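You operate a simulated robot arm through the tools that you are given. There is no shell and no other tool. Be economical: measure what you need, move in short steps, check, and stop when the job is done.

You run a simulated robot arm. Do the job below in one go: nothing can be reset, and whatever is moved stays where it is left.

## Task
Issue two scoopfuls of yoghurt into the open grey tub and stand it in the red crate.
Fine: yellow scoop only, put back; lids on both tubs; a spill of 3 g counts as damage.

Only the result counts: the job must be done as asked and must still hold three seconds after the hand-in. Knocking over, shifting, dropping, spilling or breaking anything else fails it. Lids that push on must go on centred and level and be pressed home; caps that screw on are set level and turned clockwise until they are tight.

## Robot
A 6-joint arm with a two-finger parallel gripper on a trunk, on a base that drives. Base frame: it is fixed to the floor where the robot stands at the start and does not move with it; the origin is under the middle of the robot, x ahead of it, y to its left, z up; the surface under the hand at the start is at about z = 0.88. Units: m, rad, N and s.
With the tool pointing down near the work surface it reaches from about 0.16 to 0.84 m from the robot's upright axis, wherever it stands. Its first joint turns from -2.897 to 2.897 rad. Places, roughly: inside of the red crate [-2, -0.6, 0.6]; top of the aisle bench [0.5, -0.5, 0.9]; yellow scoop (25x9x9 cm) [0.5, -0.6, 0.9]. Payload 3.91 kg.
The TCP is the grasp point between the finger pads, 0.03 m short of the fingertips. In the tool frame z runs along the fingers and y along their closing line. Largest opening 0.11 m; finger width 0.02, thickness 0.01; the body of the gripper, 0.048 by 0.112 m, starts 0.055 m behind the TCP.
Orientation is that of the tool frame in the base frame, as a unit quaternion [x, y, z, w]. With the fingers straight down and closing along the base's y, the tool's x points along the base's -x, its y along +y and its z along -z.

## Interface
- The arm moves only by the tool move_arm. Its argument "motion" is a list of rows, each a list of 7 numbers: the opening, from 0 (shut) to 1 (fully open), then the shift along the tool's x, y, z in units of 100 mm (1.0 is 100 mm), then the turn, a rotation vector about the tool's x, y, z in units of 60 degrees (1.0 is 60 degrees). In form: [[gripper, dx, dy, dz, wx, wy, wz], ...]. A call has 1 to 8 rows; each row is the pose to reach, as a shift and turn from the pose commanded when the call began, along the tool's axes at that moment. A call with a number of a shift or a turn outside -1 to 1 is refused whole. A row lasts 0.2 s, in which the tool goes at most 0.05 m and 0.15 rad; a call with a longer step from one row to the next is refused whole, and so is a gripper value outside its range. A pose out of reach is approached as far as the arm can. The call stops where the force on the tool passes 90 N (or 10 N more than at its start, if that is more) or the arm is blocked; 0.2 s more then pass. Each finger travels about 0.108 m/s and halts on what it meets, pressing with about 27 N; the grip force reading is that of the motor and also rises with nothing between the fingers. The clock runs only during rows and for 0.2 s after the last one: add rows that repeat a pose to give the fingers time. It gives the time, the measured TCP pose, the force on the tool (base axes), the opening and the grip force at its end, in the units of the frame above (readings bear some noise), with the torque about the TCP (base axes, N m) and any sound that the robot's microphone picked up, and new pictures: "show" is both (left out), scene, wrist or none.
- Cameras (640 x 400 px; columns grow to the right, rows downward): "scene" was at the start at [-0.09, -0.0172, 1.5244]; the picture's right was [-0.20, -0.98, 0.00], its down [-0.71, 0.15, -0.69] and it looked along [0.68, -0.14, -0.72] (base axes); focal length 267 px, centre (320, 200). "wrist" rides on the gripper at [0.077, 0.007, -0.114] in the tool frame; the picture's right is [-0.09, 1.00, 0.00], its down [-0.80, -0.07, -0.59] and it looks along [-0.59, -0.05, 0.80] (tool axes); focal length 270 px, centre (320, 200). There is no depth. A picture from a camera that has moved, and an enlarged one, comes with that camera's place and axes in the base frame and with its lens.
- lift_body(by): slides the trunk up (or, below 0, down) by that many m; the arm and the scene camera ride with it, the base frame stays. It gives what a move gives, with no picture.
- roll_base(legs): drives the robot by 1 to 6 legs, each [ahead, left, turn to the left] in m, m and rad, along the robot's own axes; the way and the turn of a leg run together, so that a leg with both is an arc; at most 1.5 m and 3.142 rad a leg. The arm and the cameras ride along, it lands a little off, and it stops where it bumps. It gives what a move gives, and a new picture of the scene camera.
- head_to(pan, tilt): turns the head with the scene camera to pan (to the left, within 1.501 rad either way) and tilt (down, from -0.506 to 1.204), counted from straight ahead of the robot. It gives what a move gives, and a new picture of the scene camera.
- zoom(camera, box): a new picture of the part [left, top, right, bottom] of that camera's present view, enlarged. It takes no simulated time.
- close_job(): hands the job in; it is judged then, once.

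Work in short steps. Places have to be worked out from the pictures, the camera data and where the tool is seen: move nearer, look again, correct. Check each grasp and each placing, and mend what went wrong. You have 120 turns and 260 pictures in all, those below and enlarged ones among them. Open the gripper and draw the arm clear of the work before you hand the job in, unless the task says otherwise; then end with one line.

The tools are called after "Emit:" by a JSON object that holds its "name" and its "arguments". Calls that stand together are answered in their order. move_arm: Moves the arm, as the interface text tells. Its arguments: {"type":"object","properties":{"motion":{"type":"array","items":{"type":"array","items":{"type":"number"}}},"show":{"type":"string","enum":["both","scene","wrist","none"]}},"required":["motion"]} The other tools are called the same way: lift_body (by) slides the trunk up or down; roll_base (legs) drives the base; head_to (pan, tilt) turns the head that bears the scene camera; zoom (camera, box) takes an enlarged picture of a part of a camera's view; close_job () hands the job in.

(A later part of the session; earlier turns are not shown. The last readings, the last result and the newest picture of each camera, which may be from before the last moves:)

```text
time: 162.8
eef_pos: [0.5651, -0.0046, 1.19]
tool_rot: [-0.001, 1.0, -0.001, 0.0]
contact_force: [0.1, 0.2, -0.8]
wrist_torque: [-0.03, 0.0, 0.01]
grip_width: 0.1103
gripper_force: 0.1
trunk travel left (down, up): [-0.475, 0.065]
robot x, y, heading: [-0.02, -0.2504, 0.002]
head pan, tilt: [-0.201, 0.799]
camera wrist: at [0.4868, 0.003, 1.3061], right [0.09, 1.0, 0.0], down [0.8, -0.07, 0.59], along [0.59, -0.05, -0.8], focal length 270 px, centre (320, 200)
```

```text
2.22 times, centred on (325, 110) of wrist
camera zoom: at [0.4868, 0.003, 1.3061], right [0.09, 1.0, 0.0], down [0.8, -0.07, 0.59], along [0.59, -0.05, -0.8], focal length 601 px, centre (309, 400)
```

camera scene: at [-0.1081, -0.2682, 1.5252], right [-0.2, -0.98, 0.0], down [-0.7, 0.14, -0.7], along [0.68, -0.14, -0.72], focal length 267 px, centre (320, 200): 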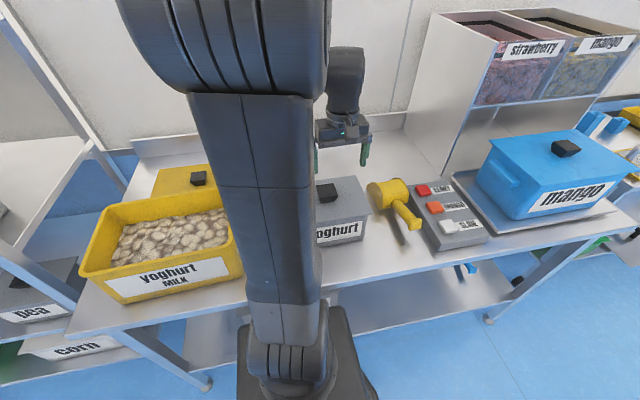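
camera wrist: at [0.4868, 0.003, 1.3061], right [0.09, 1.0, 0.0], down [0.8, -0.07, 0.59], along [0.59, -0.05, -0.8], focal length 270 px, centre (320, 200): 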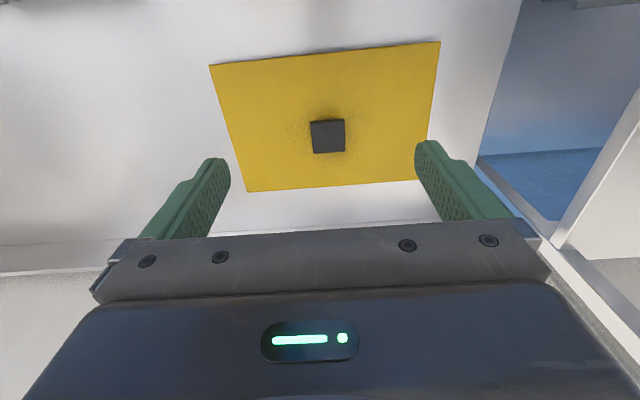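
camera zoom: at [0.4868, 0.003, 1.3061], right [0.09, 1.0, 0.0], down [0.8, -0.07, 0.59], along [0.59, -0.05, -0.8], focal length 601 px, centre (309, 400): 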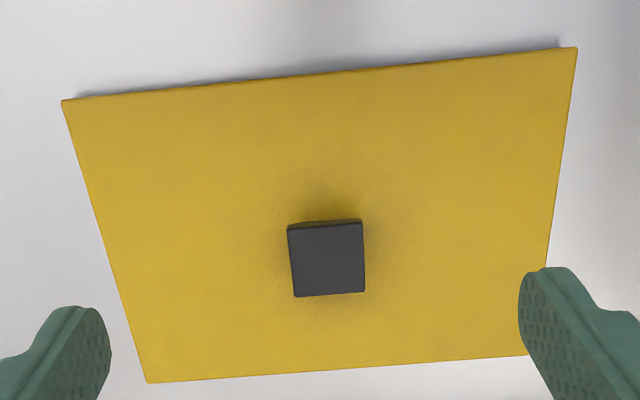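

Lid yaw ≈ 0.3°. I step back to measure the yellow tub's rim precisely before picking the lid up.

Emit:
{"name": "move_arm", "arguments": {"motion": [[1, 0.4, 0, -0.2, 0, 0, 0], [1, 0.8, 0, -0.4, 0, 0, 0], [1, 1, 0.1, -0.4, 0, 0, 0]], "show": "none"}}

Emit:
{"name": "move_arm", "arguments": {"motion": [[1, 0.4, 0, -0.2, 0, 0, 0], [1, 0.8, 0, -0.4, 0, 0, 0], [1, 1, 0.1, -0.4, 0, 0, 0]], "show": "none"}}

Emit:
{"name": "move_arm", "arguments": {"motion": [[1, 0.4, 0, 0, 0, 0, 0], [1, 0.8, 0, 0, 0, 0, 0]], "show": "none"}}

Emit:
{"name": "zoom", "arguments": {"camera": "wrist", "box": [160, 0, 500, 200]}}

```text
time: 163.6
eef_pos: [0.4629, 0.0055, 1.233]
tool_rot: [0.0, 1.0, -0.001, 0.0]
contact_force: [0.0, -0.7, 0.1]
wrist_torque: [0.0, -0.02, -0.03]
grip_width: 0.1099
gripper_force: 0.0
trunk travel left (down, up): [-0.475, 0.065]
robot x, y, heading: [-0.019, -0.2514, -0.0]
head pan, tilt: [-0.201, 0.799]
```

```text
time: 164.3
eef_pos: [0.3626, 0.0168, 1.2739]
tool_rot: [-0.001, 1.0, 0.0, 0.0]
contact_force: [0.0, -0.2, -0.1]
wrist_torque: [0.02, -0.01, 0.02]
grip_width: 0.1099
gripper_force: 0.1
trunk travel left (down, up): [-0.475, 0.065]
robot x, y, heading: [-0.0184, -0.2538, 0.002]
head pan, tilt: [-0.201, 0.799]
```

```text
time: 164.9
eef_pos: [0.2804, 0.0157, 1.2713]
tool_rot: [0.0, 1.0, -0.001, 0.001]
contact_force: [0.1, -0.7, -0.4]
wrist_torque: [-0.03, 0.0, -0.01]
grip_width: 0.1101
gripper_force: 0.0
trunk travel left (down, up): [-0.475, 0.065]
robot x, y, heading: [-0.0192, -0.2524, 0.002]
head pan, tilt: [-0.201, 0.799]
```

```text
1.88 times, centred on (330, 100) of wrist
camera zoom: at [0.2029, 0.0223, 1.3854], right [0.09, 1.0, 0.0], down [0.8, -0.07, 0.6], along [0.59, -0.05, -0.8], focal length 509 px, centre (301, 388)
```

zoom: 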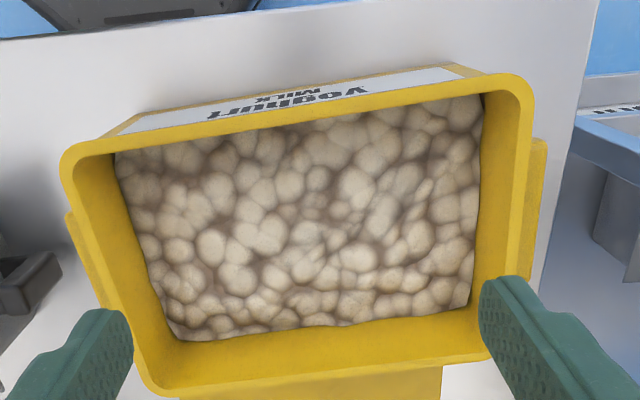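

The tub stands at yaw ≈ +3.3°, centre ≈ (0.355, 0.013), unchanged. I go back for the lid and will turn it +3° when placing.

Emit:
{"name": "move_arm", "arguments": {"motion": [[1, -0.4, 0, 0, 0, 0, 0], [1, -0.8, 0, 0, 0, 0, 0], [1, -1, -0.05, 0, 0, 0, 0]], "show": "none"}}

Emit:
{"name": "move_arm", "arguments": {"motion": [[1, -0.4, 0, 0, 0, 0, 0], [1, -0.8, 0, 0, 0, 0, 0], [1, -1, -0.05, 0, 0, 0, 0]], "show": "none"}}

Emit:
{"name": "move_arm", "arguments": {"motion": [[1, -0.4, 0, 0, 0, 0, 0], [1, -0.8, 0, 0.3, 0, 0, 0], [1, -1, -0.05, 0.6, 0, 0, 0], [1, -1, -0.05, 1, 0, 0, 0]], "show": "none"}}

Emit:
{"name": "move_arm", "arguments": {"motion": [[1, -0.4, 0, 0.3, 0, 0, 0], [1, -0.69, 0, 0.6, 0, 0, 0], [1, -0.69, 0, 1, 0, 0, 0]], "show": "none"}}

Emit:
{"name": "move_arm", "arguments": {"motion": [[1, 0, 0, 0.4, 0, 0, 0], [1, 0, 0, 0.7, 0, 0, 0]], "show": "wrist"}}

```text
time: 165.8
eef_pos: [0.3835, 0.0122, 1.2705]
tool_rot: [-0.001, 1.0, 0.0, 0.0]
contact_force: [-0.5, -0.9, 0.8]
wrist_torque: [-0.01, -0.01, 0.01]
grip_width: 0.11
gripper_force: 0.0
trunk travel left (down, up): [-0.475, 0.065]
robot x, y, heading: [-0.0179, -0.2557, 0.0]
head pan, tilt: [-0.201, 0.799]
```

```text
time: 166.6
eef_pos: [0.4844, 0.0077, 1.2694]
tool_rot: [-0.001, 1.0, 0.001, 0.0]
contact_force: [0.3, -0.3, 0.0]
wrist_torque: [0.0, -0.03, -0.05]
grip_width: 0.11
gripper_force: 0.1
trunk travel left (down, up): [-0.475, 0.065]
robot x, y, heading: [-0.0185, -0.2504, 0.003]
head pan, tilt: [-0.201, 0.799]
```

```text
time: 167.6
eef_pos: [0.5847, 0.0004, 1.1701]
tool_rot: [-0.001, 1.0, 0.0, 0.0]
contact_force: [-0.1, 0.4, -0.6]
wrist_torque: [-0.01, 0.0, 0.02]
grip_width: 0.1101
gripper_force: 0.1
trunk travel left (down, up): [-0.475, 0.065]
robot x, y, heading: [-0.0214, -0.2507, -0.003]
head pan, tilt: [-0.201, 0.799]
```

```text
time: 168.3
eef_pos: [0.6498, 0.0032, 1.0699]
tool_rot: [-0.001, 1.0, 0.0, 0.0]
contact_force: [-0.5, 1.1, 0.4]
wrist_torque: [0.02, -0.02, 0.03]
grip_width: 0.1101
gripper_force: 0.0
trunk travel left (down, up): [-0.475, 0.065]
robot x, y, heading: [-0.0174, -0.2496, -0.0]
head pan, tilt: [-0.201, 0.799]
```

```text
time: 168.9
eef_pos: [0.6525, 0.0007, 1.0014]
tool_rot: [-0.001, 1.0, 0.0, 0.0]
contact_force: [-0.3, 0.2, 0.3]
wrist_torque: [0.01, 0.02, -0.02]
grip_width: 0.1101
gripper_force: 0.2
trunk travel left (down, up): [-0.475, 0.065]
robot x, y, heading: [-0.0149, -0.2508, 0.001]
head pan, tilt: [-0.201, 0.799]
camera wrist: at [0.5749, 0.0081, 1.1152], right [0.09, 1.0, 0.0], down [0.8, -0.07, 0.59], along [0.59, -0.05, -0.8], focal length 270 px, centre (320, 200)
```

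wrist: 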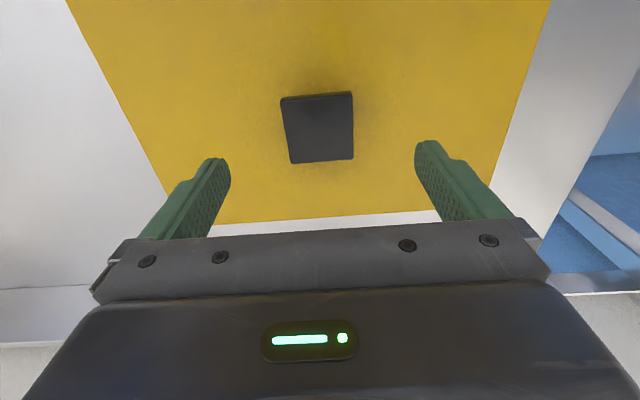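

Emit:
{"name": "move_arm", "arguments": {"motion": [[0.8, 0.03, 0, 0.3, 0, 0, 0], [0.8, 0.03, 0, 0.55, 0, 0, 0], [0.8, 0.03, 0, 0.67, 0, 0, 0], [0.5, 0.03, 0, 0.67, 0, 0, 0], [0.2, 0.03, 0, 0.67, 0, 0, 0], [0, 0.03, 0, 0.67, 0, 0, 0], [0, 0.03, 0, 0.67, 0, 0, 0]], "show": "none"}}

Emit:
{"name": "move_arm", "arguments": {"motion": [[0, 0, 0, -0.04, 0, 0, 0], [0, 0, 0, -0.1, 0, 0, 0], [0, 0, 0, -0.18, 0, 0, 0], [0, 0, 0, -0.3, 0, 0, 0], [0, 0, 0, -0.45, 0, 0, 0], [0, 0, 0, -0.6, 0, 0, 0], [0, 0, 0, -0.75, 0, 0, 0], [0, 0, 0, -0.9, 0, 0, 0]], "show": "wrist"}}

```text
time: 170.6
eef_pos: [0.6496, 0.0029, 0.9331]
tool_rot: [-0.001, 1.0, 0.0, 0.001]
contact_force: [-0.1, 0.4, -0.1]
wrist_torque: [0.03, 0.0, -0.01]
grip_width: 0.0493
gripper_force: 26.9
trunk travel left (down, up): [-0.475, 0.065]
robot x, y, heading: [-0.0147, -0.2514, 0.001]
head pan, tilt: [-0.201, 0.799]
```

```text
time: 172.3
eef_pos: [0.6491, 0.0029, 1.0258]
tool_rot: [-0.001, 1.0, 0.0, 0.0]
contact_force: [-0.9, 0.3, -1.3]
wrist_torque: [0.01, 0.0, 0.0]
grip_width: 0.0495
gripper_force: 27.3
trunk travel left (down, up): [-0.475, 0.065]
robot x, y, heading: [-0.0225, -0.2513, -0.001]
head pan, tilt: [-0.201, 0.799]
camera wrist: at [0.5713, 0.0092, 1.14], right [0.09, 1.0, 0.0], down [0.8, -0.07, 0.59], along [0.59, -0.05, -0.8], focal length 270 px, centre (320, 200)
```

wrist: 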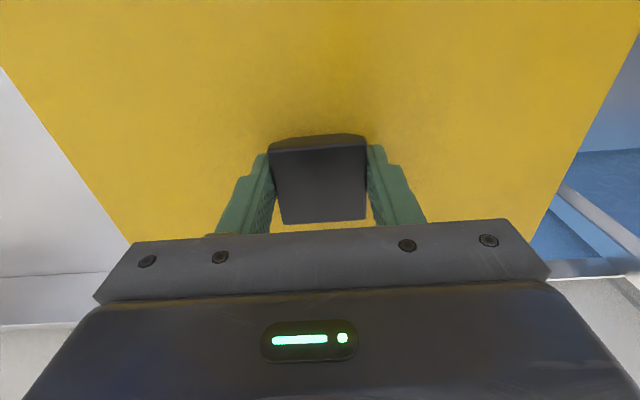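

Lid lifted. I raise, rotate +3° and carry it over the yellow tub.

Emit:
{"name": "move_arm", "arguments": {"motion": [[0, 0, 0, -0.15, 0, 0, 0], [0, 0, 0, -0.3, 0, 0, 0], [0, 0, 0, -0.45, 0, 0, 0], [0, 0, 0, -0.6, 0, 0, 0], [0, 0, 0, -0.75, 0, 0, 0], [0, 0, 0, -0.9, 0, 0, 0], [0, 0, 0, -1, 0, 0, 0]], "show": "none"}}

Emit:
{"name": "move_arm", "arguments": {"motion": [[0, 0.15, 0, 0, 0, 0, 0], [0, 0.3, 0, 0, 0, 0, 0], [0, 0.45, 0, -0.1, 0, 0, 0], [0, 0.6, 0.02, -0.15, 0, 0, 0], [0, 0.75, 0.04, -0.2, 0, 0, 0], [0, 0.9, 0.06, -0.2, 0, 0, 0], [0, 1, 0.1, -0.2, 0, 0, 0]], "show": "none"}}

Emit:
{"name": "move_arm", "arguments": {"motion": [[0, 0.15, 0, 0, 0, 0, 0], [0, 0.3, 0, 0, 0, 0, 0], [0, 0.45, 0, 0, 0, 0, 0], [0, 0.6, 0, 0, 0, 0, 0], [0, 0.75, 0, 0, 0, 0, 0], [0, 0.9, 0, 0, 0, 0, 0], [0, 1, 0, 0, 0, 0, 0]], "show": "none"}}

Emit:
{"name": "move_arm", "arguments": {"motion": [[0, 0.15, 0, 0, 0, 0, 0], [0, 0.3, 0, 0, 0, 0, -0.02], [0, 0.45, 0, 0, 0, 0, -0.04], [0, 0.6, 0, 0, 0, 0, -0.05], [0, 0.75, 0, 0, 0, 0, -0.05], [0, 0.88, 0, 0, 0, 0, -0.05], [0, 0.93, 0, 0, 0, 0, -0.05]], "show": "none"}}

Emit:
{"name": "head_to", "arguments": {"pan": 0.45, "tilt": 0.8}}

```text
time: 173.9
eef_pos: [0.6494, 0.0012, 1.1244]
tool_rot: [-0.001, 1.0, 0.0, 0.0]
contact_force: [-0.3, 0.0, -1.5]
wrist_torque: [0.03, 0.03, -0.01]
grip_width: 0.0495
gripper_force: 26.7
trunk travel left (down, up): [-0.475, 0.065]
robot x, y, heading: [-0.0204, -0.2507, -0.003]
head pan, tilt: [-0.201, 0.799]
```

```text
time: 175.6
eef_pos: [0.5482, 0.0125, 1.1445]
tool_rot: [-0.001, 1.0, -0.001, 0.0]
contact_force: [-0.2, -0.1, -1.0]
wrist_torque: [0.03, -0.04, 0.03]
grip_width: 0.0492
gripper_force: 27.1
trunk travel left (down, up): [-0.475, 0.065]
robot x, y, heading: [-0.0147, -0.2554, -0.002]
head pan, tilt: [-0.201, 0.799]
```

```text
time: 177.2
eef_pos: [0.4489, 0.0129, 1.1452]
tool_rot: [-0.001, 1.0, -0.001, 0.0]
contact_force: [0.6, 0.0, -1.3]
wrist_torque: [0.0, 0.01, -0.02]
grip_width: 0.0495
gripper_force: 27.1
trunk travel left (down, up): [-0.475, 0.065]
robot x, y, heading: [-0.019, -0.2534, -0.0]
head pan, tilt: [-0.201, 0.799]
```

```text
time: 178.8
eef_pos: [0.3552, 0.0135, 1.1441]
tool_rot: [-0.028, 1.0, 0.0, 0.0]
contact_force: [0.2, -0.8, -0.9]
wrist_torque: [0.01, -0.01, 0.02]
grip_width: 0.0493
gripper_force: 26.8
trunk travel left (down, up): [-0.475, 0.065]
robot x, y, heading: [-0.0186, -0.2473, -0.001]
head pan, tilt: [-0.201, 0.799]
```

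```text
time: 179.8
eef_pos: [0.3554, 0.0138, 1.1448]
tool_rot: [-0.028, 1.0, 0.0, 0.0]
contact_force: [-0.9, -0.6, -2.7]
wrist_torque: [0.02, 0.0, -0.01]
grip_width: 0.0492
gripper_force: 26.9
trunk travel left (down, up): [-0.475, 0.065]
robot x, y, heading: [-0.02, -0.2514, -0.002]
head pan, tilt: [0.45, 0.799]
camera scene: at [-0.1145, -0.2167, 1.5252], right [0.43, -0.9, 0.0], down [-0.65, -0.31, -0.7], along [0.63, 0.3, -0.72], focal length 267 px, centre (320, 200)
```

scene: 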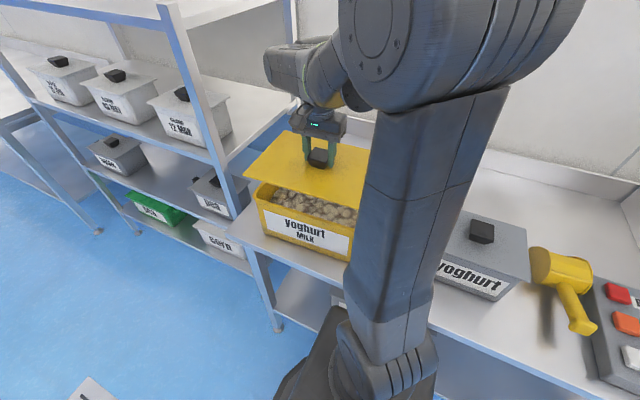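

Aligned over the tub at (0.355, 0.0137). I lower to just above the rim and check.

Emit:
{"name": "move_arm", "arguments": {"motion": [[0, -0.01, 0, 0.15, 0, 0, 0], [0, -0.01, 0, 0.3, 0, 0, 0], [0, -0.01, 0, 0.42, 0, 0, 0], [0, -0.01, 0, 0.5, 0, 0, 0]], "show": "none"}}

Emit:
{"name": "zoom", "arguments": {"camera": "scene", "box": [230, 110, 390, 270]}}

```text
time: 180.8
eef_pos: [0.3579, 0.0113, 1.093]
tool_rot: [-0.027, 1.0, 0.0, -0.001]
contact_force: [0.0, -0.1, -1.4]
wrist_torque: [-0.04, 0.0, 0.0]
grip_width: 0.0494
gripper_force: 27.0
trunk travel left (down, up): [-0.475, 0.065]
robot x, y, heading: [-0.0167, -0.2544, -0.003]
head pan, tilt: [0.45, 0.799]
```

```text
2.50 times, centred on (310, 190) of scene
camera zoom: at [-0.1144, -0.2165, 1.5252], right [0.43, -0.9, 0.0], down [-0.65, -0.31, -0.7], along [0.63, 0.3, -0.72], focal length 668 px, centre (345, 225)
```

zoom: 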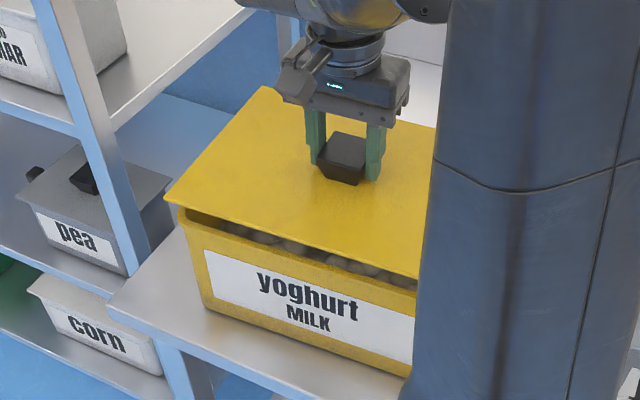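

I zoom on the front edges to compare lid and rim directions.

Emit:
{"name": "zoom", "arguments": {"camera": "scene", "box": [265, 180, 345, 240]}}

```text
6.67 times, centred on (305, 210) of scene
camera zoom: at [-0.1144, -0.2165, 1.5252], right [0.43, -0.9, 0.0], down [-0.65, -0.31, -0.7], along [0.63, 0.3, -0.72], focal length 1782 px, centre (420, 133)
```

zoom: 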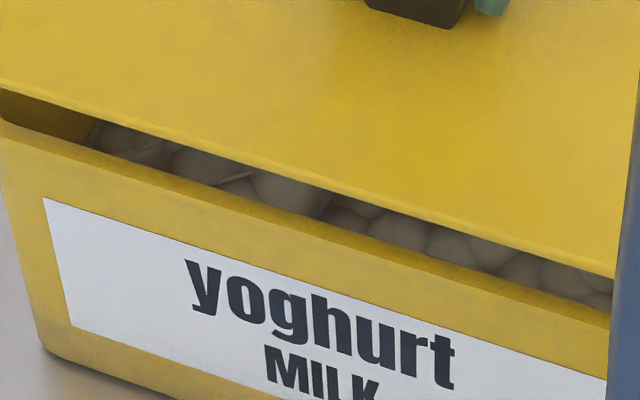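

The lid is about 1.3° over-rotated and ~2 mm too far back. I correct and lower gently to contact.

Emit:
{"name": "move_arm", "arguments": {"motion": [[0, 0.02, 0.01, 0, 0, 0, 0.022], [0, 0.02, 0.01, 0.06, 0, 0, 0.022], [0, 0.02, 0.01, 0.12, 0, 0, 0.022], [0, 0.02, 0.01, 0.15, 0, 0, 0.022]], "show": "none"}}

Emit:
{"name": "zoom", "arguments": {"camera": "scene", "box": [265, 180, 345, 240]}}

```text
time: 181.8
eef_pos: [0.3547, 0.0137, 1.0787]
tool_rot: [-0.015, 1.0, 0.0, 0.001]
contact_force: [-0.2, -0.6, -1.9]
wrist_torque: [-0.01, 0.02, 0.0]
grip_width: 0.0495
gripper_force: 27.3
trunk travel left (down, up): [-0.475, 0.065]
robot x, y, heading: [-0.0174, -0.2483, 0.0]
head pan, tilt: [0.45, 0.799]
```

```text
6.67 times, centred on (305, 210) of scene
camera zoom: at [-0.1145, -0.2166, 1.5252], right [0.43, -0.9, 0.0], down [-0.65, -0.31, -0.7], along [0.63, 0.3, -0.72], focal length 1782 px, centre (420, 133)
```

zoom: 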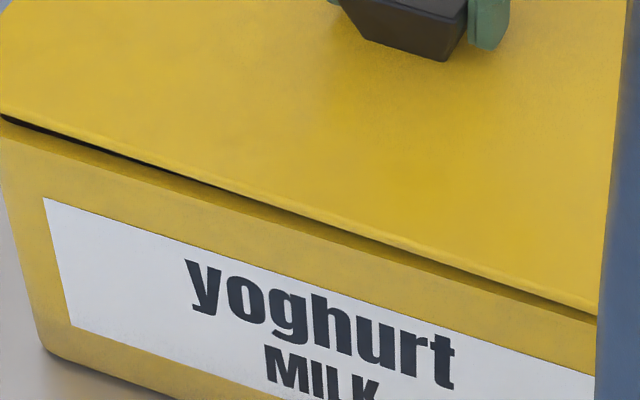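

Now parallel. I continue down to light contact.

Emit:
{"name": "move_arm", "arguments": {"motion": [[0, 0, 0, 0.03, 0, 0, 0], [0, 0, 0, 0.06, 0, 0, 0], [0, 0, 0, 0.08, 0, 0, 0]], "show": "none"}}

Emit:
{"name": "zoom", "arguments": {"camera": "scene", "box": [230, 110, 390, 270]}}

```text
time: 182.6
eef_pos: [0.3546, 0.0138, 1.0711]
tool_rot: [-0.016, 1.0, 0.0, 0.001]
contact_force: [-4.5, 1.9, 12.4]
wrist_torque: [-0.2, 0.3, 0.53]
grip_width: 0.0496
gripper_force: 27.7
trunk travel left (down, up): [-0.475, 0.065]
robot x, y, heading: [-0.0212, -0.252, -0.001]
head pan, tilt: [0.45, 0.799]
```

```text
2.50 times, centred on (310, 190) of scene
camera zoom: at [-0.116, -0.217, 1.5253], right [0.43, -0.9, 0.0], down [-0.64, -0.31, -0.7], along [0.63, 0.3, -0.72], focal length 668 px, centre (345, 225)
```

zoom: 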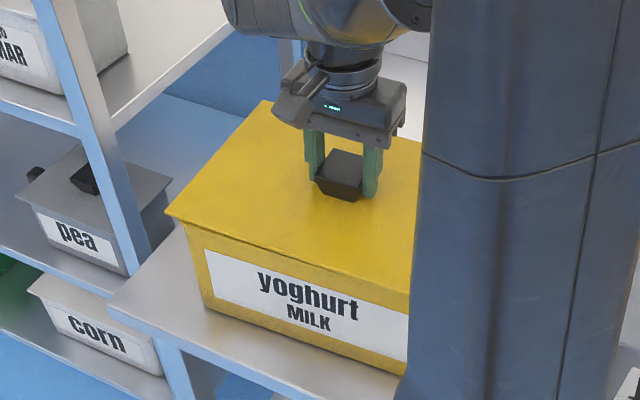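

Contact at 12 N near the seated height. I press a couple of mm while holding, then check.

Emit:
{"name": "move_arm", "arguments": {"motion": [[0, 0, 0, 0.02, 0, 0, 0], [0, 0, 0, 0.04, 0, 0, 0], [0, 0, 0, 0.04, 0, 0, 0]], "show": "none"}}

Emit:
{"name": "zoom", "arguments": {"camera": "scene", "box": [265, 180, 345, 240]}}

```text
time: 183.4
eef_pos: [0.3539, 0.0139, 1.0701]
tool_rot: [-0.015, 1.0, 0.002, 0.004]
contact_force: [-6.1, 7.1, 50.8]
wrist_torque: [0.81, 0.19, 0.73]
grip_width: 0.0498
gripper_force: 27.5
trunk travel left (down, up): [-0.475, 0.065]
robot x, y, heading: [-0.0203, -0.2496, 0.004]
head pan, tilt: [0.45, 0.799]
```

```text
6.67 times, centred on (305, 210) of scene
camera zoom: at [-0.1188, -0.2179, 1.5254], right [0.43, -0.9, 0.0], down [-0.64, -0.31, -0.7], along [0.63, 0.3, -0.71], focal length 1782 px, centre (420, 133)
```

zoom: 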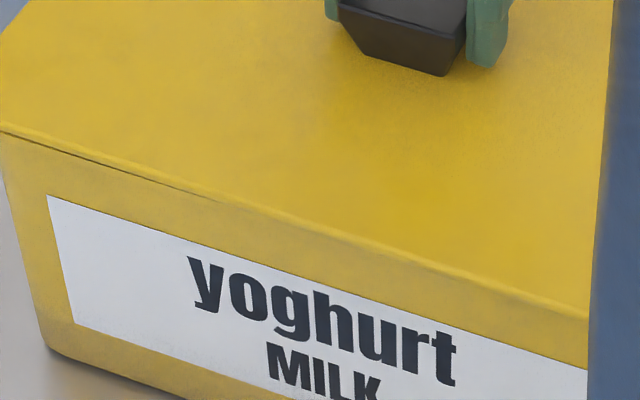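

A hairline gap remains at the left. I unload, open just slightly, lift clear, and will press from the knob top.

Emit:
{"name": "move_arm", "arguments": {"motion": [[0, 0, 0, -0.02, 0, 0, 0], [0, 0, 0, -0.035, 0, 0, 0], [0.48, 0, 0, -0.035, 0, 0, 0], [0.53, 0, 0, -0.035, 0, 0, 0], [0.56, 0, 0, -0.035, 0, 0, 0]], "show": "wrist"}}

Emit:
{"name": "move_arm", "arguments": {"motion": [[0.56, 0, 0, -0.1, 0, 0, 0], [0.56, 0, 0, -0.3, 0, 0, 0], [0.56, 0, 0, -0.6, 0, 0, 0], [0.56, 0, 0, -0.8, 0, 0, 0]], "show": "wrist"}}

Emit:
{"name": "zoom", "arguments": {"camera": "scene", "box": [230, 110, 390, 270]}}

```text
time: 184.6
eef_pos: [0.3545, 0.0128, 1.07]
tool_rot: [-0.016, 1.0, -0.001, -0.001]
contact_force: [0.0, -0.2, 0.5]
wrist_torque: [0.0, 0.0, 0.0]
grip_width: 0.0615
gripper_force: 0.1
trunk travel left (down, up): [-0.475, 0.065]
robot x, y, heading: [-0.0175, -0.2511, -0.003]
head pan, tilt: [0.45, 0.799]
camera wrist: at [0.277, 0.0171, 1.1848], right [0.06, 1.0, 0.0], down [0.8, -0.05, 0.59], along [0.59, -0.04, -0.8], focal length 270 px, centre (320, 200)
```

wrist: 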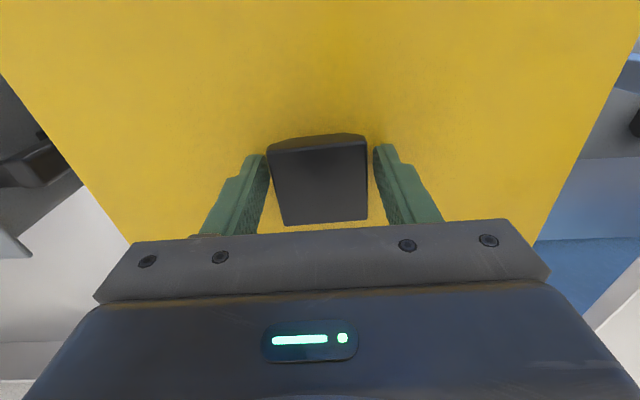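

```text
time: 185.6
eef_pos: [0.3551, 0.0127, 1.1491]
tool_rot: [-0.016, 1.0, 0.0, 0.0]
contact_force: [0.7, -0.5, -0.2]
wrist_torque: [0.0, 0.01, -0.02]
grip_width: 0.0616
gripper_force: 0.0
trunk travel left (down, up): [-0.475, 0.065]
robot x, y, heading: [-0.0181, -0.2533, -0.0]
head pan, tilt: [0.45, 0.799]
camera wrist: at [0.2774, 0.0166, 1.2646], right [0.06, 1.0, 0.0], down [0.8, -0.05, 0.59], along [0.59, -0.03, -0.8], focal length 270 px, centre (320, 200)
```

wrist: 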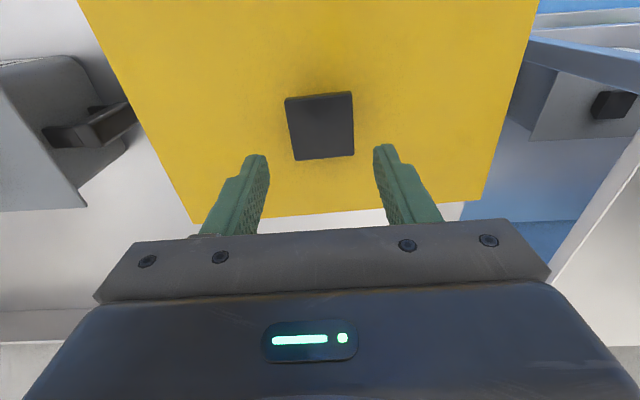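

```text
2.50 times, centred on (310, 190) of scene
camera zoom: at [-0.1148, -0.2169, 1.5251], right [0.43, -0.9, 0.0], down [-0.65, -0.31, -0.7], along [0.63, 0.3, -0.72], focal length 668 px, centre (345, 225)
```

zoom: 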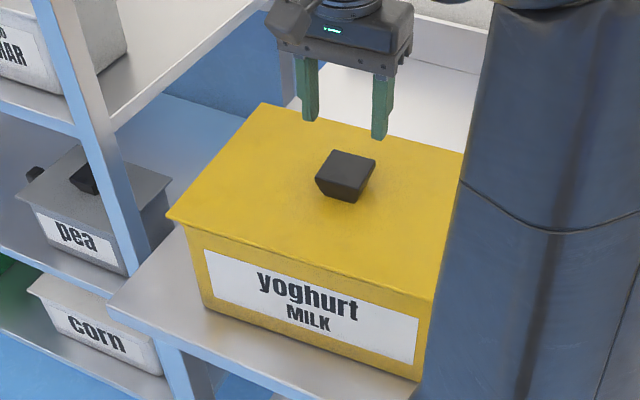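

No shift this time. I close the fingers and press on the knob's centre.

Emit:
{"name": "move_arm", "arguments": {"motion": [[0.2, 0, 0, 0, 0, 0, 0], [0, 0, 0, 0.1, 0, 0, 0], [0, 0, 0, 0.25, 0, 0, 0], [0, 0, 0, 0.38, 0, 0, 0]], "show": "none"}}

Emit:
{"name": "move_arm", "arguments": {"motion": [[0, 0, 0, 0.03, 0, 0, 0], [0, 0, 0, 0.06, 0, 0, 0], [0, 0, 0, 0.09, 0, 0, 0], [0, 0, 0, 0.12, 0, 0, 0], [0, 0, 0, 0.15, 0, 0, 0], [0, 0, 0, 0.18, 0, 0, 0], [0, 0, 0, 0.21, 0, 0, 0]], "show": "none"}}

Emit:
{"name": "zoom", "arguments": {"camera": "scene", "box": [265, 180, 345, 240]}}

```text
time: 186.6
eef_pos: [0.3549, 0.0132, 1.1116]
tool_rot: [-0.016, 1.0, 0.0, 0.0]
contact_force: [-0.2, 0.1, 0.4]
wrist_torque: [0.03, 0.01, 0.0]
grip_width: 0.0001
gripper_force: 26.8
trunk travel left (down, up): [-0.475, 0.065]
robot x, y, heading: [-0.0166, -0.2491, 0.004]
head pan, tilt: [0.45, 0.799]
```

```text
time: 188.2
eef_pos: [0.3555, 0.0131, 1.0961]
tool_rot: [-0.016, 1.0, 0.003, 0.004]
contact_force: [3.7, 1.2, 41.3]
wrist_torque: [-0.01, 0.12, -0.21]
grip_width: 0.0
gripper_force: 27.2
trunk travel left (down, up): [-0.475, 0.065]
robot x, y, heading: [-0.0203, -0.2523, -0.005]
head pan, tilt: [0.45, 0.799]
```

```text
6.67 times, centred on (305, 210) of scene
camera zoom: at [-0.1167, -0.2184, 1.5259], right [0.43, -0.9, 0.0], down [-0.64, -0.31, -0.7], along [0.63, 0.3, -0.72], focal length 1782 px, centre (420, 133)
```

zoom: 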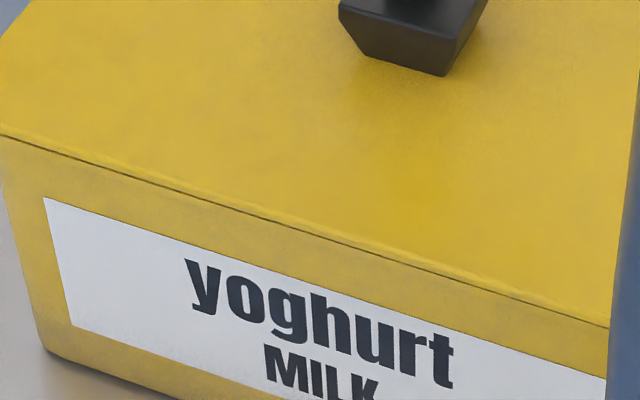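

The lid is level and even now. I press on to about 90 N.

Emit:
{"name": "move_arm", "arguments": {"motion": [[0, 0, 0, 0.02, 0, 0, 0], [0, 0, 0, 0.04, 0, 0, 0], [0, 0, 0, 0.06, 0, 0, 0], [0, 0, 0, 0.07, 0, 0, 0]], "show": "none"}}

Emit:
{"name": "zoom", "arguments": {"camera": "scene", "box": [265, 180, 345, 240]}}

Emit:
{"name": "move_arm", "arguments": {"motion": [[0, 0, 0, -0.05, 0, 0, 0], [0, 0, 0, -0.2, 0, 0, 0], [0, 0, 0, -0.5, 0, 0, 0], [0, 0, 0, -0.9, 0, 0, 0]], "show": "both"}}

Emit:
{"name": "zoom", "arguments": {"camera": "scene", "box": [230, 110, 390, 270]}}

```text
time: 188.9
eef_pos: [0.3558, 0.0144, 1.0958]
tool_rot: [-0.017, 1.0, 0.008, 0.01]
contact_force: [-9.8, -8.4, 39.0]
wrist_torque: [-0.24, 0.7, 0.14]
grip_width: 0.0
gripper_force: 27.3
trunk travel left (down, up): [-0.475, 0.065]
robot x, y, heading: [-0.0209, -0.2534, 0.001]
head pan, tilt: [0.45, 0.799]
stopped in row 3: the force on the tool passed its limit at 93 N (the readings are from after the stop); the commanded pose is now the measured one
```

```text
6.67 times, centred on (305, 210) of scene
camera zoom: at [-0.1193, -0.2203, 1.5242], right [0.43, -0.9, 0.0], down [-0.64, -0.31, -0.7], along [0.63, 0.3, -0.71], focal length 1782 px, centre (420, 133)
```

zoom: 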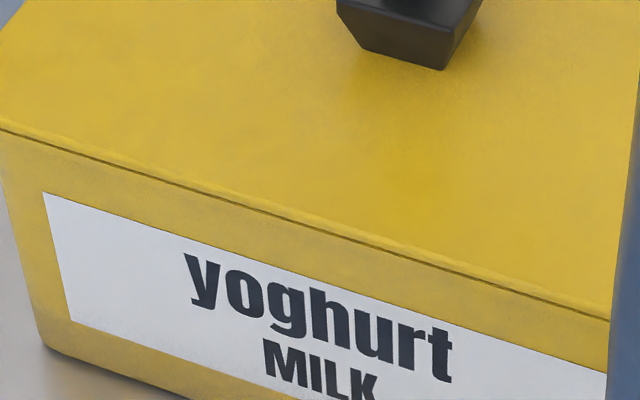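

```text
time: 189.9
eef_pos: [0.3572, 0.0179, 1.1829]
tool_rot: [-0.016, 1.0, 0.004, 0.006]
contact_force: [-0.3, -0.4, 0.3]
wrist_torque: [-0.02, -0.04, 0.0]
grip_width: 0.0002
gripper_force: 27.1
trunk travel left (down, up): [-0.475, 0.065]
robot x, y, heading: [-0.0198, -0.249, 0.0]
head pan, tilt: [0.45, 0.799]
camera scene: at [-0.1148, -0.217, 1.525], right [0.43, -0.9, 0.0], down [-0.65, -0.31, -0.7], along [0.63, 0.3, -0.72], focal length 267 px, centre (320, 200)
camera wrist: at [0.2773, 0.0205, 1.2968], right [0.06, 1.0, 0.01], down [0.8, -0.05, 0.6], along [0.6, -0.03, -0.8], focal length 270 px, centre (320, 200)
```

scene: 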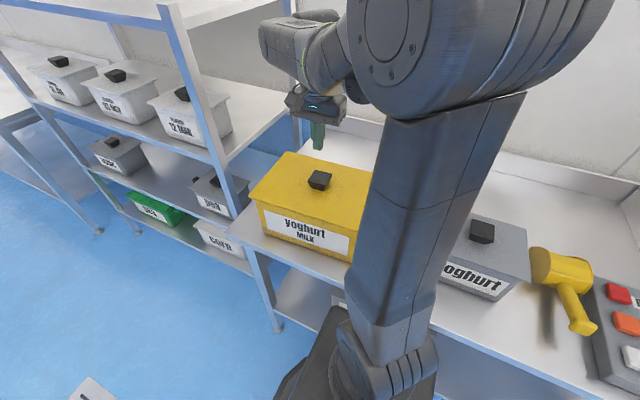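
wrist: 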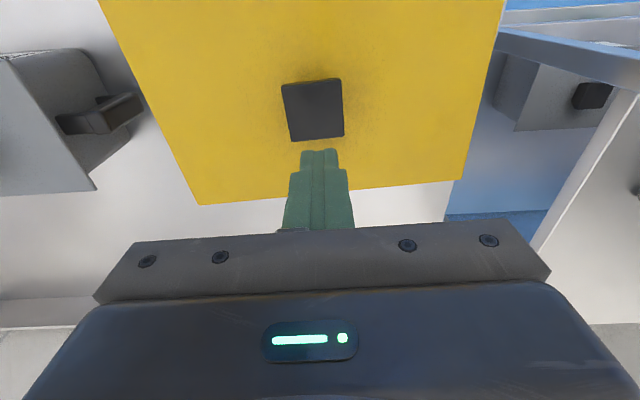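

```text
2.50 times, centred on (310, 190) of scene
camera zoom: at [-0.1148, -0.217, 1.525], right [0.43, -0.9, 0.0], down [-0.65, -0.31, -0.7], along [0.63, 0.3, -0.72], focal length 668 px, centre (345, 225)
```

zoom: 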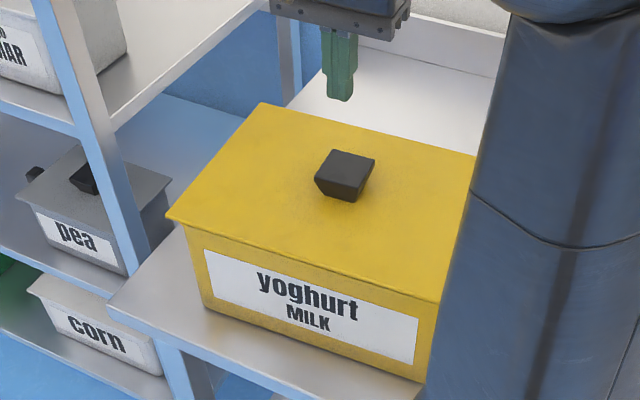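

Yellow lid is home (93 N, level). Next: the grey tub's black handle. I turn the hand to yaw −90° (closing along x) above the handle, with the camera on the grey tub's side.

Emit:
{"name": "move_arm", "arguments": {"motion": [[0, 0, -0.12, -0.1, 0, 0, 0.125], [0, 0, -0.25, -0.2, 0, 0, 0.25], [0, 0, -0.37, -0.3, 0, 0, 0.375], [0.3, 0, -0.5, -0.4, 0, 0, 0.5], [0.6, 0, -0.62, -0.4, 0, 0, 0.625], [0.8, 0, -0.75, -0.4, 0, 0, 0.75], [1, 0, -0.87, -0.4, 0, 0, 0.875], [1, 0, -1, -0.4, 0, 0, 1]], "show": "none"}}

Emit:
{"name": "move_arm", "arguments": {"motion": [[1, -0.18, -0.08, 0, 0, 0, 0.13], [1, -0.35, -0.16, 0, 0, 0, 0.26], [1, -0.53, -0.24, 0, 0, 0, 0.39], [1, -0.7, -0.32, 0, 0, 0, 0.53]], "show": "wrist"}}

Emit:
{"name": "head_to", "arguments": {"pan": -0.05, "tilt": 0.85}}

```text
time: 191.7
eef_pos: [0.3595, -0.0851, 1.2216]
tool_rot: [0.488, 0.873, 0.007, 0.003]
contact_force: [0.6, 0.8, 0.2]
wrist_torque: [0.04, -0.03, 0.02]
grip_width: 0.1101
gripper_force: 0.1
trunk travel left (down, up): [-0.475, 0.065]
robot x, y, heading: [-0.0157, -0.2528, -0.001]
head pan, tilt: [0.45, 0.799]
```

```text
time: 192.7
eef_pos: [0.3692, -0.1615, 1.2212]
tool_rot: [0.707, 0.707, 0.008, 0.0]
contact_force: [-0.4, -0.5, 0.2]
wrist_torque: [0.01, -0.01, 0.06]
grip_width: 0.1099
gripper_force: 0.1
trunk travel left (down, up): [-0.475, 0.065]
robot x, y, heading: [-0.0172, -0.2509, -0.003]
head pan, tilt: [0.45, 0.799]
camera wrist: at [0.3742, -0.0871, 1.3357], right [1.0, -0.09, 0.01], down [-0.08, -0.81, 0.59], along [-0.04, -0.58, -0.81], focal length 270 px, centre (320, 200)
```

wrist: 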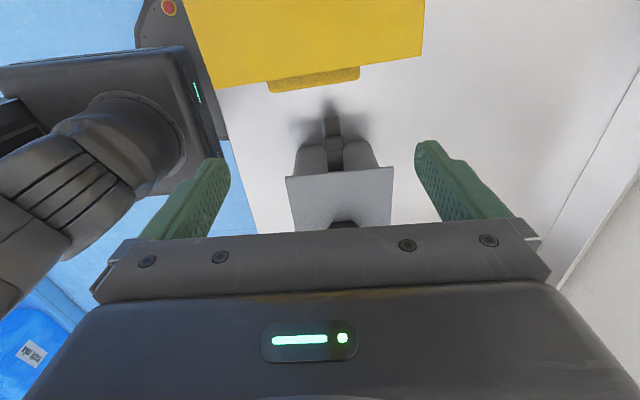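

```text
time: 193.7
eef_pos: [0.3698, -0.1636, 1.2201]
tool_rot: [0.706, 0.708, 0.008, 0.0]
contact_force: [-0.9, 0.2, 0.1]
wrist_torque: [0.0, 0.02, 0.01]
grip_width: 0.1098
gripper_force: 0.1
trunk travel left (down, up): [-0.475, 0.065]
robot x, y, heading: [-0.0164, -0.25, -0.001]
head pan, tilt: [-0.051, 0.85]
camera scene: at [-0.1091, -0.2558, 1.5211], right [-0.05, -1.0, 0.0], down [-0.75, 0.04, -0.66], along [0.66, -0.03, -0.75], focal length 267 px, centre (320, 200)
```

scene: 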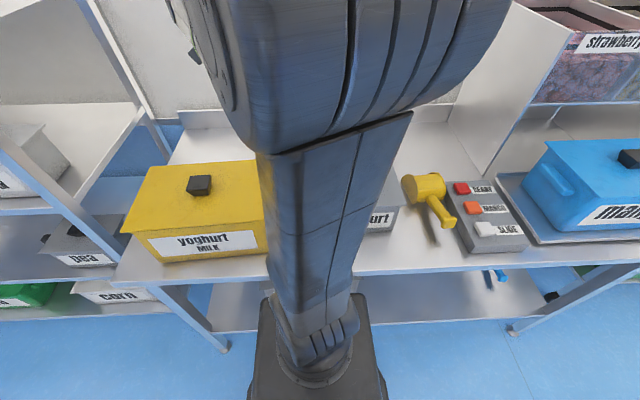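

This orientation puts the camera on the yellow tub's side but gives a good look at the handle. I zoom in to measure it.

Emit:
{"name": "zoom", "arguments": {"camera": "wrist", "box": [240, 60, 440, 220]}}

```text
2.50 times, centred on (340, 140) of wrist
camera zoom: at [0.3741, -0.0865, 1.3357], right [1.0, -0.09, 0.01], down [-0.08, -0.81, 0.59], along [-0.04, -0.58, -0.81], focal length 676 px, centre (270, 350)
```

zoom: 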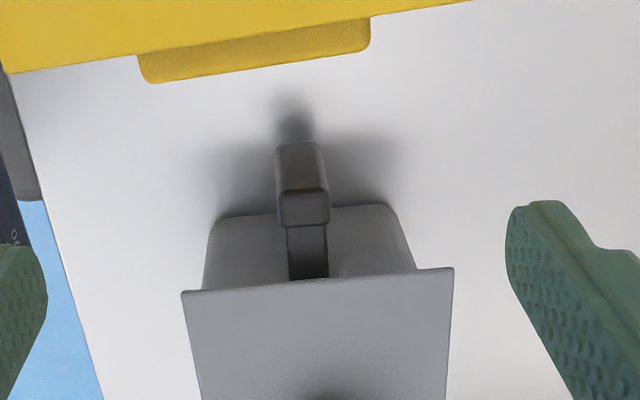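

Handle's vertical bar is at x≈0.385, y −0.237…−0.262, z up to ≈0.97. I position above it and go down to z≈1.05.

Emit:
{"name": "move_arm", "arguments": {"motion": [[1, -0.4, 0.08, 0, 0.011, -0.011, 0], [1, -0.855, 0.15, 0.1, 0.011, -0.011, 0], [1, -0.855, 0.15, 0.5, 0.011, -0.011, 0], [1, -0.855, 0.15, 0.95, 0.011, -0.011, 0]], "show": "none"}}

Emit:
{"name": "move_arm", "arguments": {"motion": [[1, 0, 0, 0.4, 0, 0, 0], [1, 0, 0, 0.75, 0, 0, 0]], "show": "wrist"}}

Emit:
{"name": "zoom", "arguments": {"camera": "wrist", "box": [200, 0, 440, 220]}}

```text
time: 194.7
eef_pos: [0.3872, -0.2475, 1.1231]
tool_rot: [0.707, 0.708, -0.002, 0.001]
contact_force: [0.1, 0.4, 0.1]
wrist_torque: [0.01, 0.01, 0.0]
grip_width: 0.1099
gripper_force: 0.1
trunk travel left (down, up): [-0.475, 0.065]
robot x, y, heading: [-0.0184, -0.2469, 0.001]
head pan, tilt: [-0.051, 0.85]
```

```text
time: 195.3
eef_pos: [0.3875, -0.2451, 1.0498]
tool_rot: [0.707, 0.707, 0.001, 0.001]
contact_force: [-0.1, 0.0, 0.4]
wrist_torque: [-0.02, 0.0, 0.01]
grip_width: 0.11
gripper_force: 0.2
trunk travel left (down, up): [-0.475, 0.065]
robot x, y, heading: [-0.0201, -0.2541, -0.0]
head pan, tilt: [-0.051, 0.85]
camera wrist: at [0.3933, -0.168, 1.1635], right [1.0, -0.09, 0.0], down [-0.07, -0.8, 0.6], along [-0.05, -0.59, -0.8], focal length 270 px, centre (320, 200)
```

wrist: 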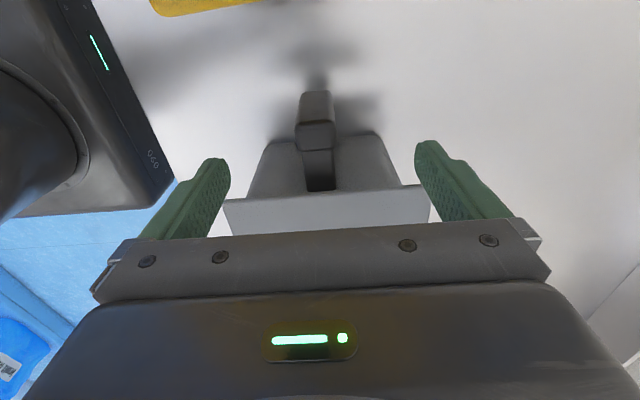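

```text
1.82 times, centred on (320, 110) of wrist
camera zoom: at [0.3933, -0.168, 1.1635], right [1.0, -0.09, 0.0], down [-0.07, -0.8, 0.6], along [-0.05, -0.59, -0.8], focal length 491 px, centre (320, 364)
```

zoom: 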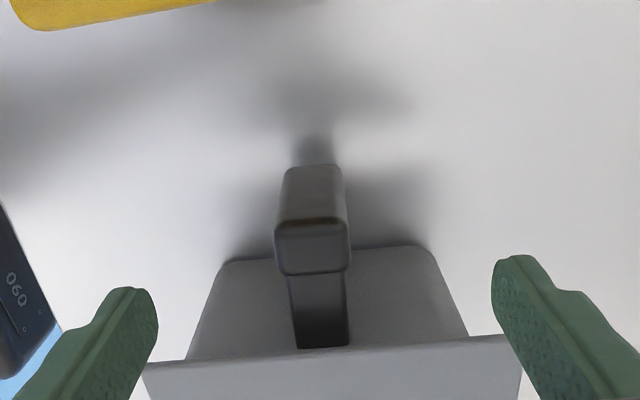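

Refined: bar at x≈0.384, y≈−0.254, top z≈0.955–0.97. I lower to z≈0.955 and close on it.

Emit:
{"name": "move_arm", "arguments": {"motion": [[1, -0.07, -0.035, 0.3, 0, 0, 0], [1, -0.07, -0.035, 0.6, 0, 0, 0], [1, -0.07, -0.035, 0.8, 0, 0, 0], [1, -0.07, -0.035, 0.95, 0, 0, 0]], "show": "both"}}

```text
time: 196.3
eef_pos: [0.3839, -0.2537, 0.9547]
tool_rot: [0.707, 0.707, 0.001, 0.002]
contact_force: [0.4, 1.1, 0.4]
wrist_torque: [-0.02, 0.01, -0.02]
grip_width: 0.1099
gripper_force: 0.1
trunk travel left (down, up): [-0.475, 0.065]
robot x, y, heading: [-0.0186, -0.2484, -0.001]
head pan, tilt: [-0.051, 0.85]
camera scene: at [-0.1089, -0.2558, 1.5212], right [-0.05, -1.0, 0.0], down [-0.75, 0.04, -0.66], along [0.66, -0.03, -0.75], focal length 267 px, centre (320, 200)
camera wrist: at [0.3891, -0.1762, 1.069], right [1.0, -0.09, 0.0], down [-0.07, -0.8, 0.6], along [-0.05, -0.59, -0.8], focal length 270 px, centre (320, 200)
```

scene: 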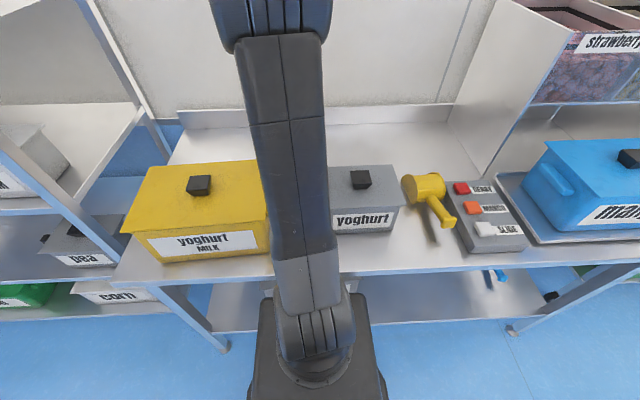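
wrist: 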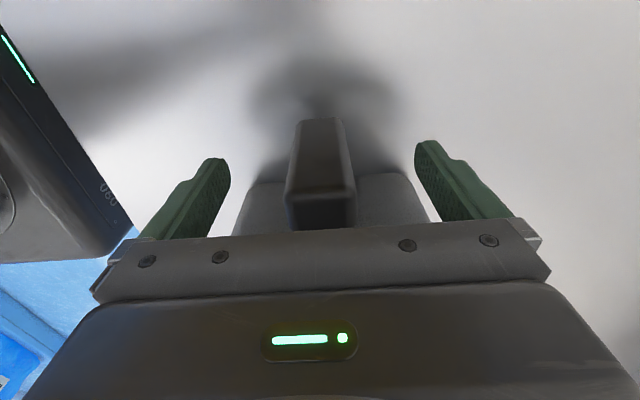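

Emit:
{"name": "move_arm", "arguments": {"motion": [[0.6, 0, 0, 0, 0, 0, 0], [0.3, 0, 0, 0, 0, 0, 0], [0, 0, 0, 0, 0, 0, 0], [0, 0, 0, 0, 0, 0, 0], [0, 0, 0, 0, 0, 0, 0]], "show": "wrist"}}

```text
time: 197.5
eef_pos: [0.3834, -0.2535, 0.9547]
tool_rot: [0.707, 0.707, -0.001, 0.0]
contact_force: [0.6, -0.3, -0.4]
wrist_torque: [0.0, 0.13, 0.18]
grip_width: 0.0298
gripper_force: 27.0
trunk travel left (down, up): [-0.475, 0.065]
robot x, y, heading: [-0.0177, -0.2478, 0.001]
head pan, tilt: [-0.051, 0.85]
camera wrist: at [0.389, -0.1762, 1.0692], right [1.0, -0.09, 0.0], down [-0.07, -0.8, 0.6], along [-0.05, -0.59, -0.8], focal length 270 px, centre (320, 200)
```

wrist: 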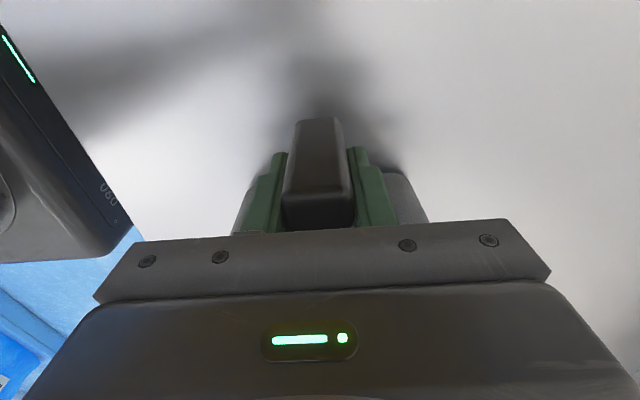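

Handle gripped (0.030 m). I lift a little, slowly, and check the tub's attitude.

Emit:
{"name": "move_arm", "arguments": {"motion": [[0, 0, 0, -0.03, 0, 0, 0], [0, 0, 0, -0.06, 0, 0, 0], [0, 0, 0, -0.1, 0, 0, 0], [0, 0, 0, -0.15, 0, 0, 0], [0, 0, 0, -0.2, 0, 0, 0], [0, 0, 0, -0.2, 0, 0, 0]], "show": "both"}}

Emit:
{"name": "zoom", "arguments": {"camera": "scene", "box": [260, 130, 440, 260]}}

```text
time: 198.9
eef_pos: [0.3831, -0.2537, 0.9742]
tool_rot: [0.707, 0.707, -0.001, 0.0]
contact_force: [0.0, 0.0, -4.7]
wrist_torque: [0.51, 0.01, -0.01]
grip_width: 0.03
gripper_force: 27.0
trunk travel left (down, up): [-0.475, 0.065]
robot x, y, heading: [-0.0189, -0.2542, 0.004]
head pan, tilt: [-0.051, 0.85]
camera scene: at [-0.1089, -0.2559, 1.5211], right [-0.05, -1.0, 0.0], down [-0.75, 0.04, -0.66], along [0.66, -0.03, -0.75], focal length 267 px, centre (320, 200)
camera wrist: at [0.389, -0.1762, 1.0895], right [1.0, -0.09, 0.0], down [-0.07, -0.8, 0.6], along [-0.05, -0.59, -0.8], focal length 270 px, centre (320, 200)
```

scene: 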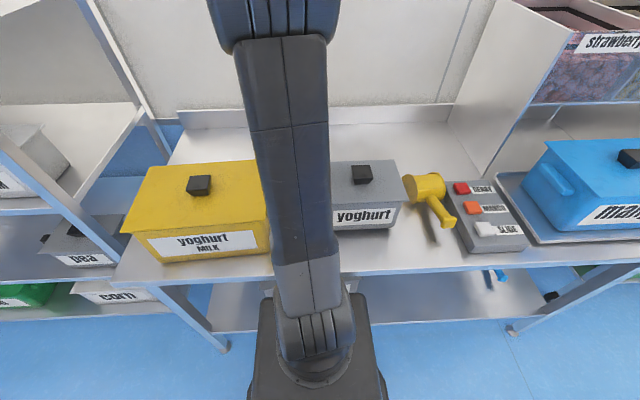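
wrist: 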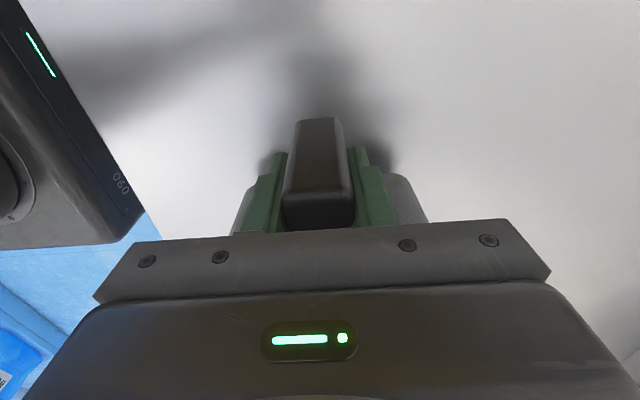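

```text
3.08 times, centred on (350, 195) of scene
camera zoom: at [-0.1089, -0.2559, 1.5211], right [-0.05, -1.0, 0.0], down [-0.75, 0.04, -0.66], along [0.66, -0.03, -0.75], focal length 822 px, centre (228, 215)
```

zoom: 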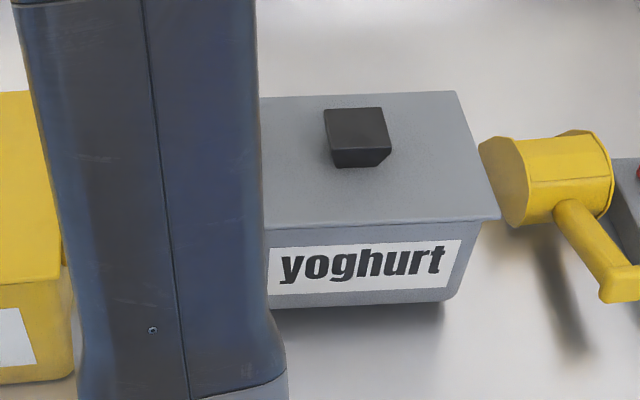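

The tub hangs level (≈0.5 kg). I raise it well clear.

Emit:
{"name": "move_arm", "arguments": {"motion": [[0, 0, 0, -0.1, 0, 0, 0], [0, 0, 0, -0.25, 0, 0, 0], [0, 0, 0, -0.4, 0, 0, 0], [0, 0, 0, -0.55, 0, 0, 0], [0, 0, 0, -0.7, 0, 0, 0], [0, 0, 0, -0.85, 0, 0, 0], [0, 0, 0, -0.95, 0, 0, 0], [0, 0, 0, -1, 0, 0, 0]], "show": "none"}}

Emit:
{"name": "move_arm", "arguments": {"motion": [[0, 0, -0.05, -0.1, 0, 0, 0], [0, 0, -0.2, -0.2, 0, 0, 0], [0, 0, -0.35, -0.3, 0, 0, 0], [0, 0, -0.5, -0.4, 0, 0, 0], [0, 0, -0.6, -0.5, 0, 0, 0], [0, 0, -0.65, -0.5, 0, 0, 0]], "show": "both"}}

```text
time: 200.7
eef_pos: [0.3829, -0.2539, 1.0745]
tool_rot: [0.707, 0.707, 0.0, 0.0]
contact_force: [-0.1, 0.3, -4.2]
wrist_torque: [0.5, -0.02, -0.03]
grip_width: 0.0299
gripper_force: 26.9
trunk travel left (down, up): [-0.475, 0.065]
robot x, y, heading: [-0.0211, -0.2481, 0.003]
head pan, tilt: [-0.051, 0.85]
```

```text
time: 202.1
eef_pos: [0.3172, -0.2537, 1.1248]
tool_rot: [0.707, 0.707, -0.001, 0.0]
contact_force: [0.3, 0.6, -4.7]
wrist_torque: [0.47, 0.0, -0.04]
grip_width: 0.0297
gripper_force: 27.7
trunk travel left (down, up): [-0.475, 0.065]
robot x, y, heading: [-0.0193, -0.2513, 0.0]
head pan, tilt: [-0.051, 0.85]
camera scene: at [-0.109, -0.256, 1.5211], right [-0.05, -1.0, 0.0], down [-0.75, 0.04, -0.66], along [0.66, -0.03, -0.75], focal length 267 px, centre (320, 200)
camera wrist: at [0.3236, -0.1759, 1.2396], right [1.0, -0.09, 0.0], down [-0.07, -0.8, 0.6], along [-0.05, -0.59, -0.8], focal length 270 px, centre (320, 200)
```

scene: 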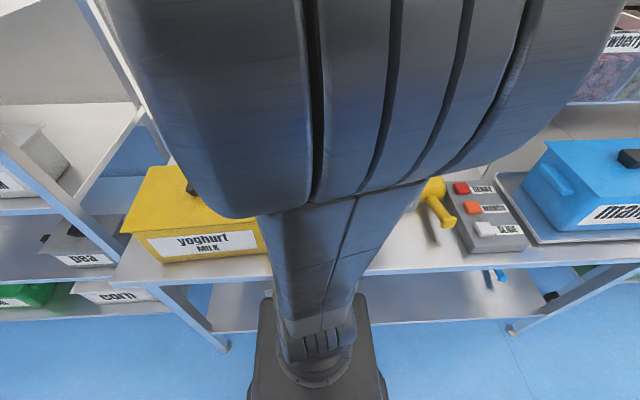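
wrist: 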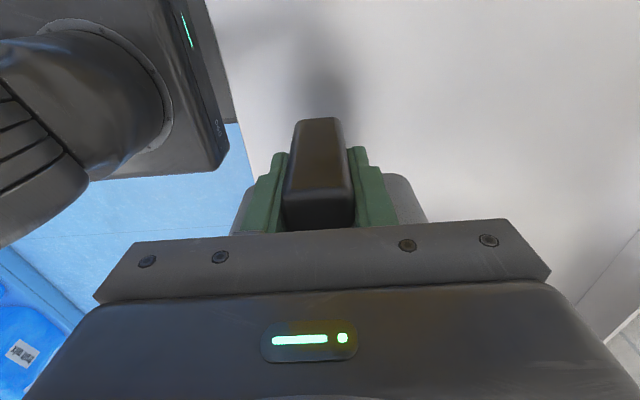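

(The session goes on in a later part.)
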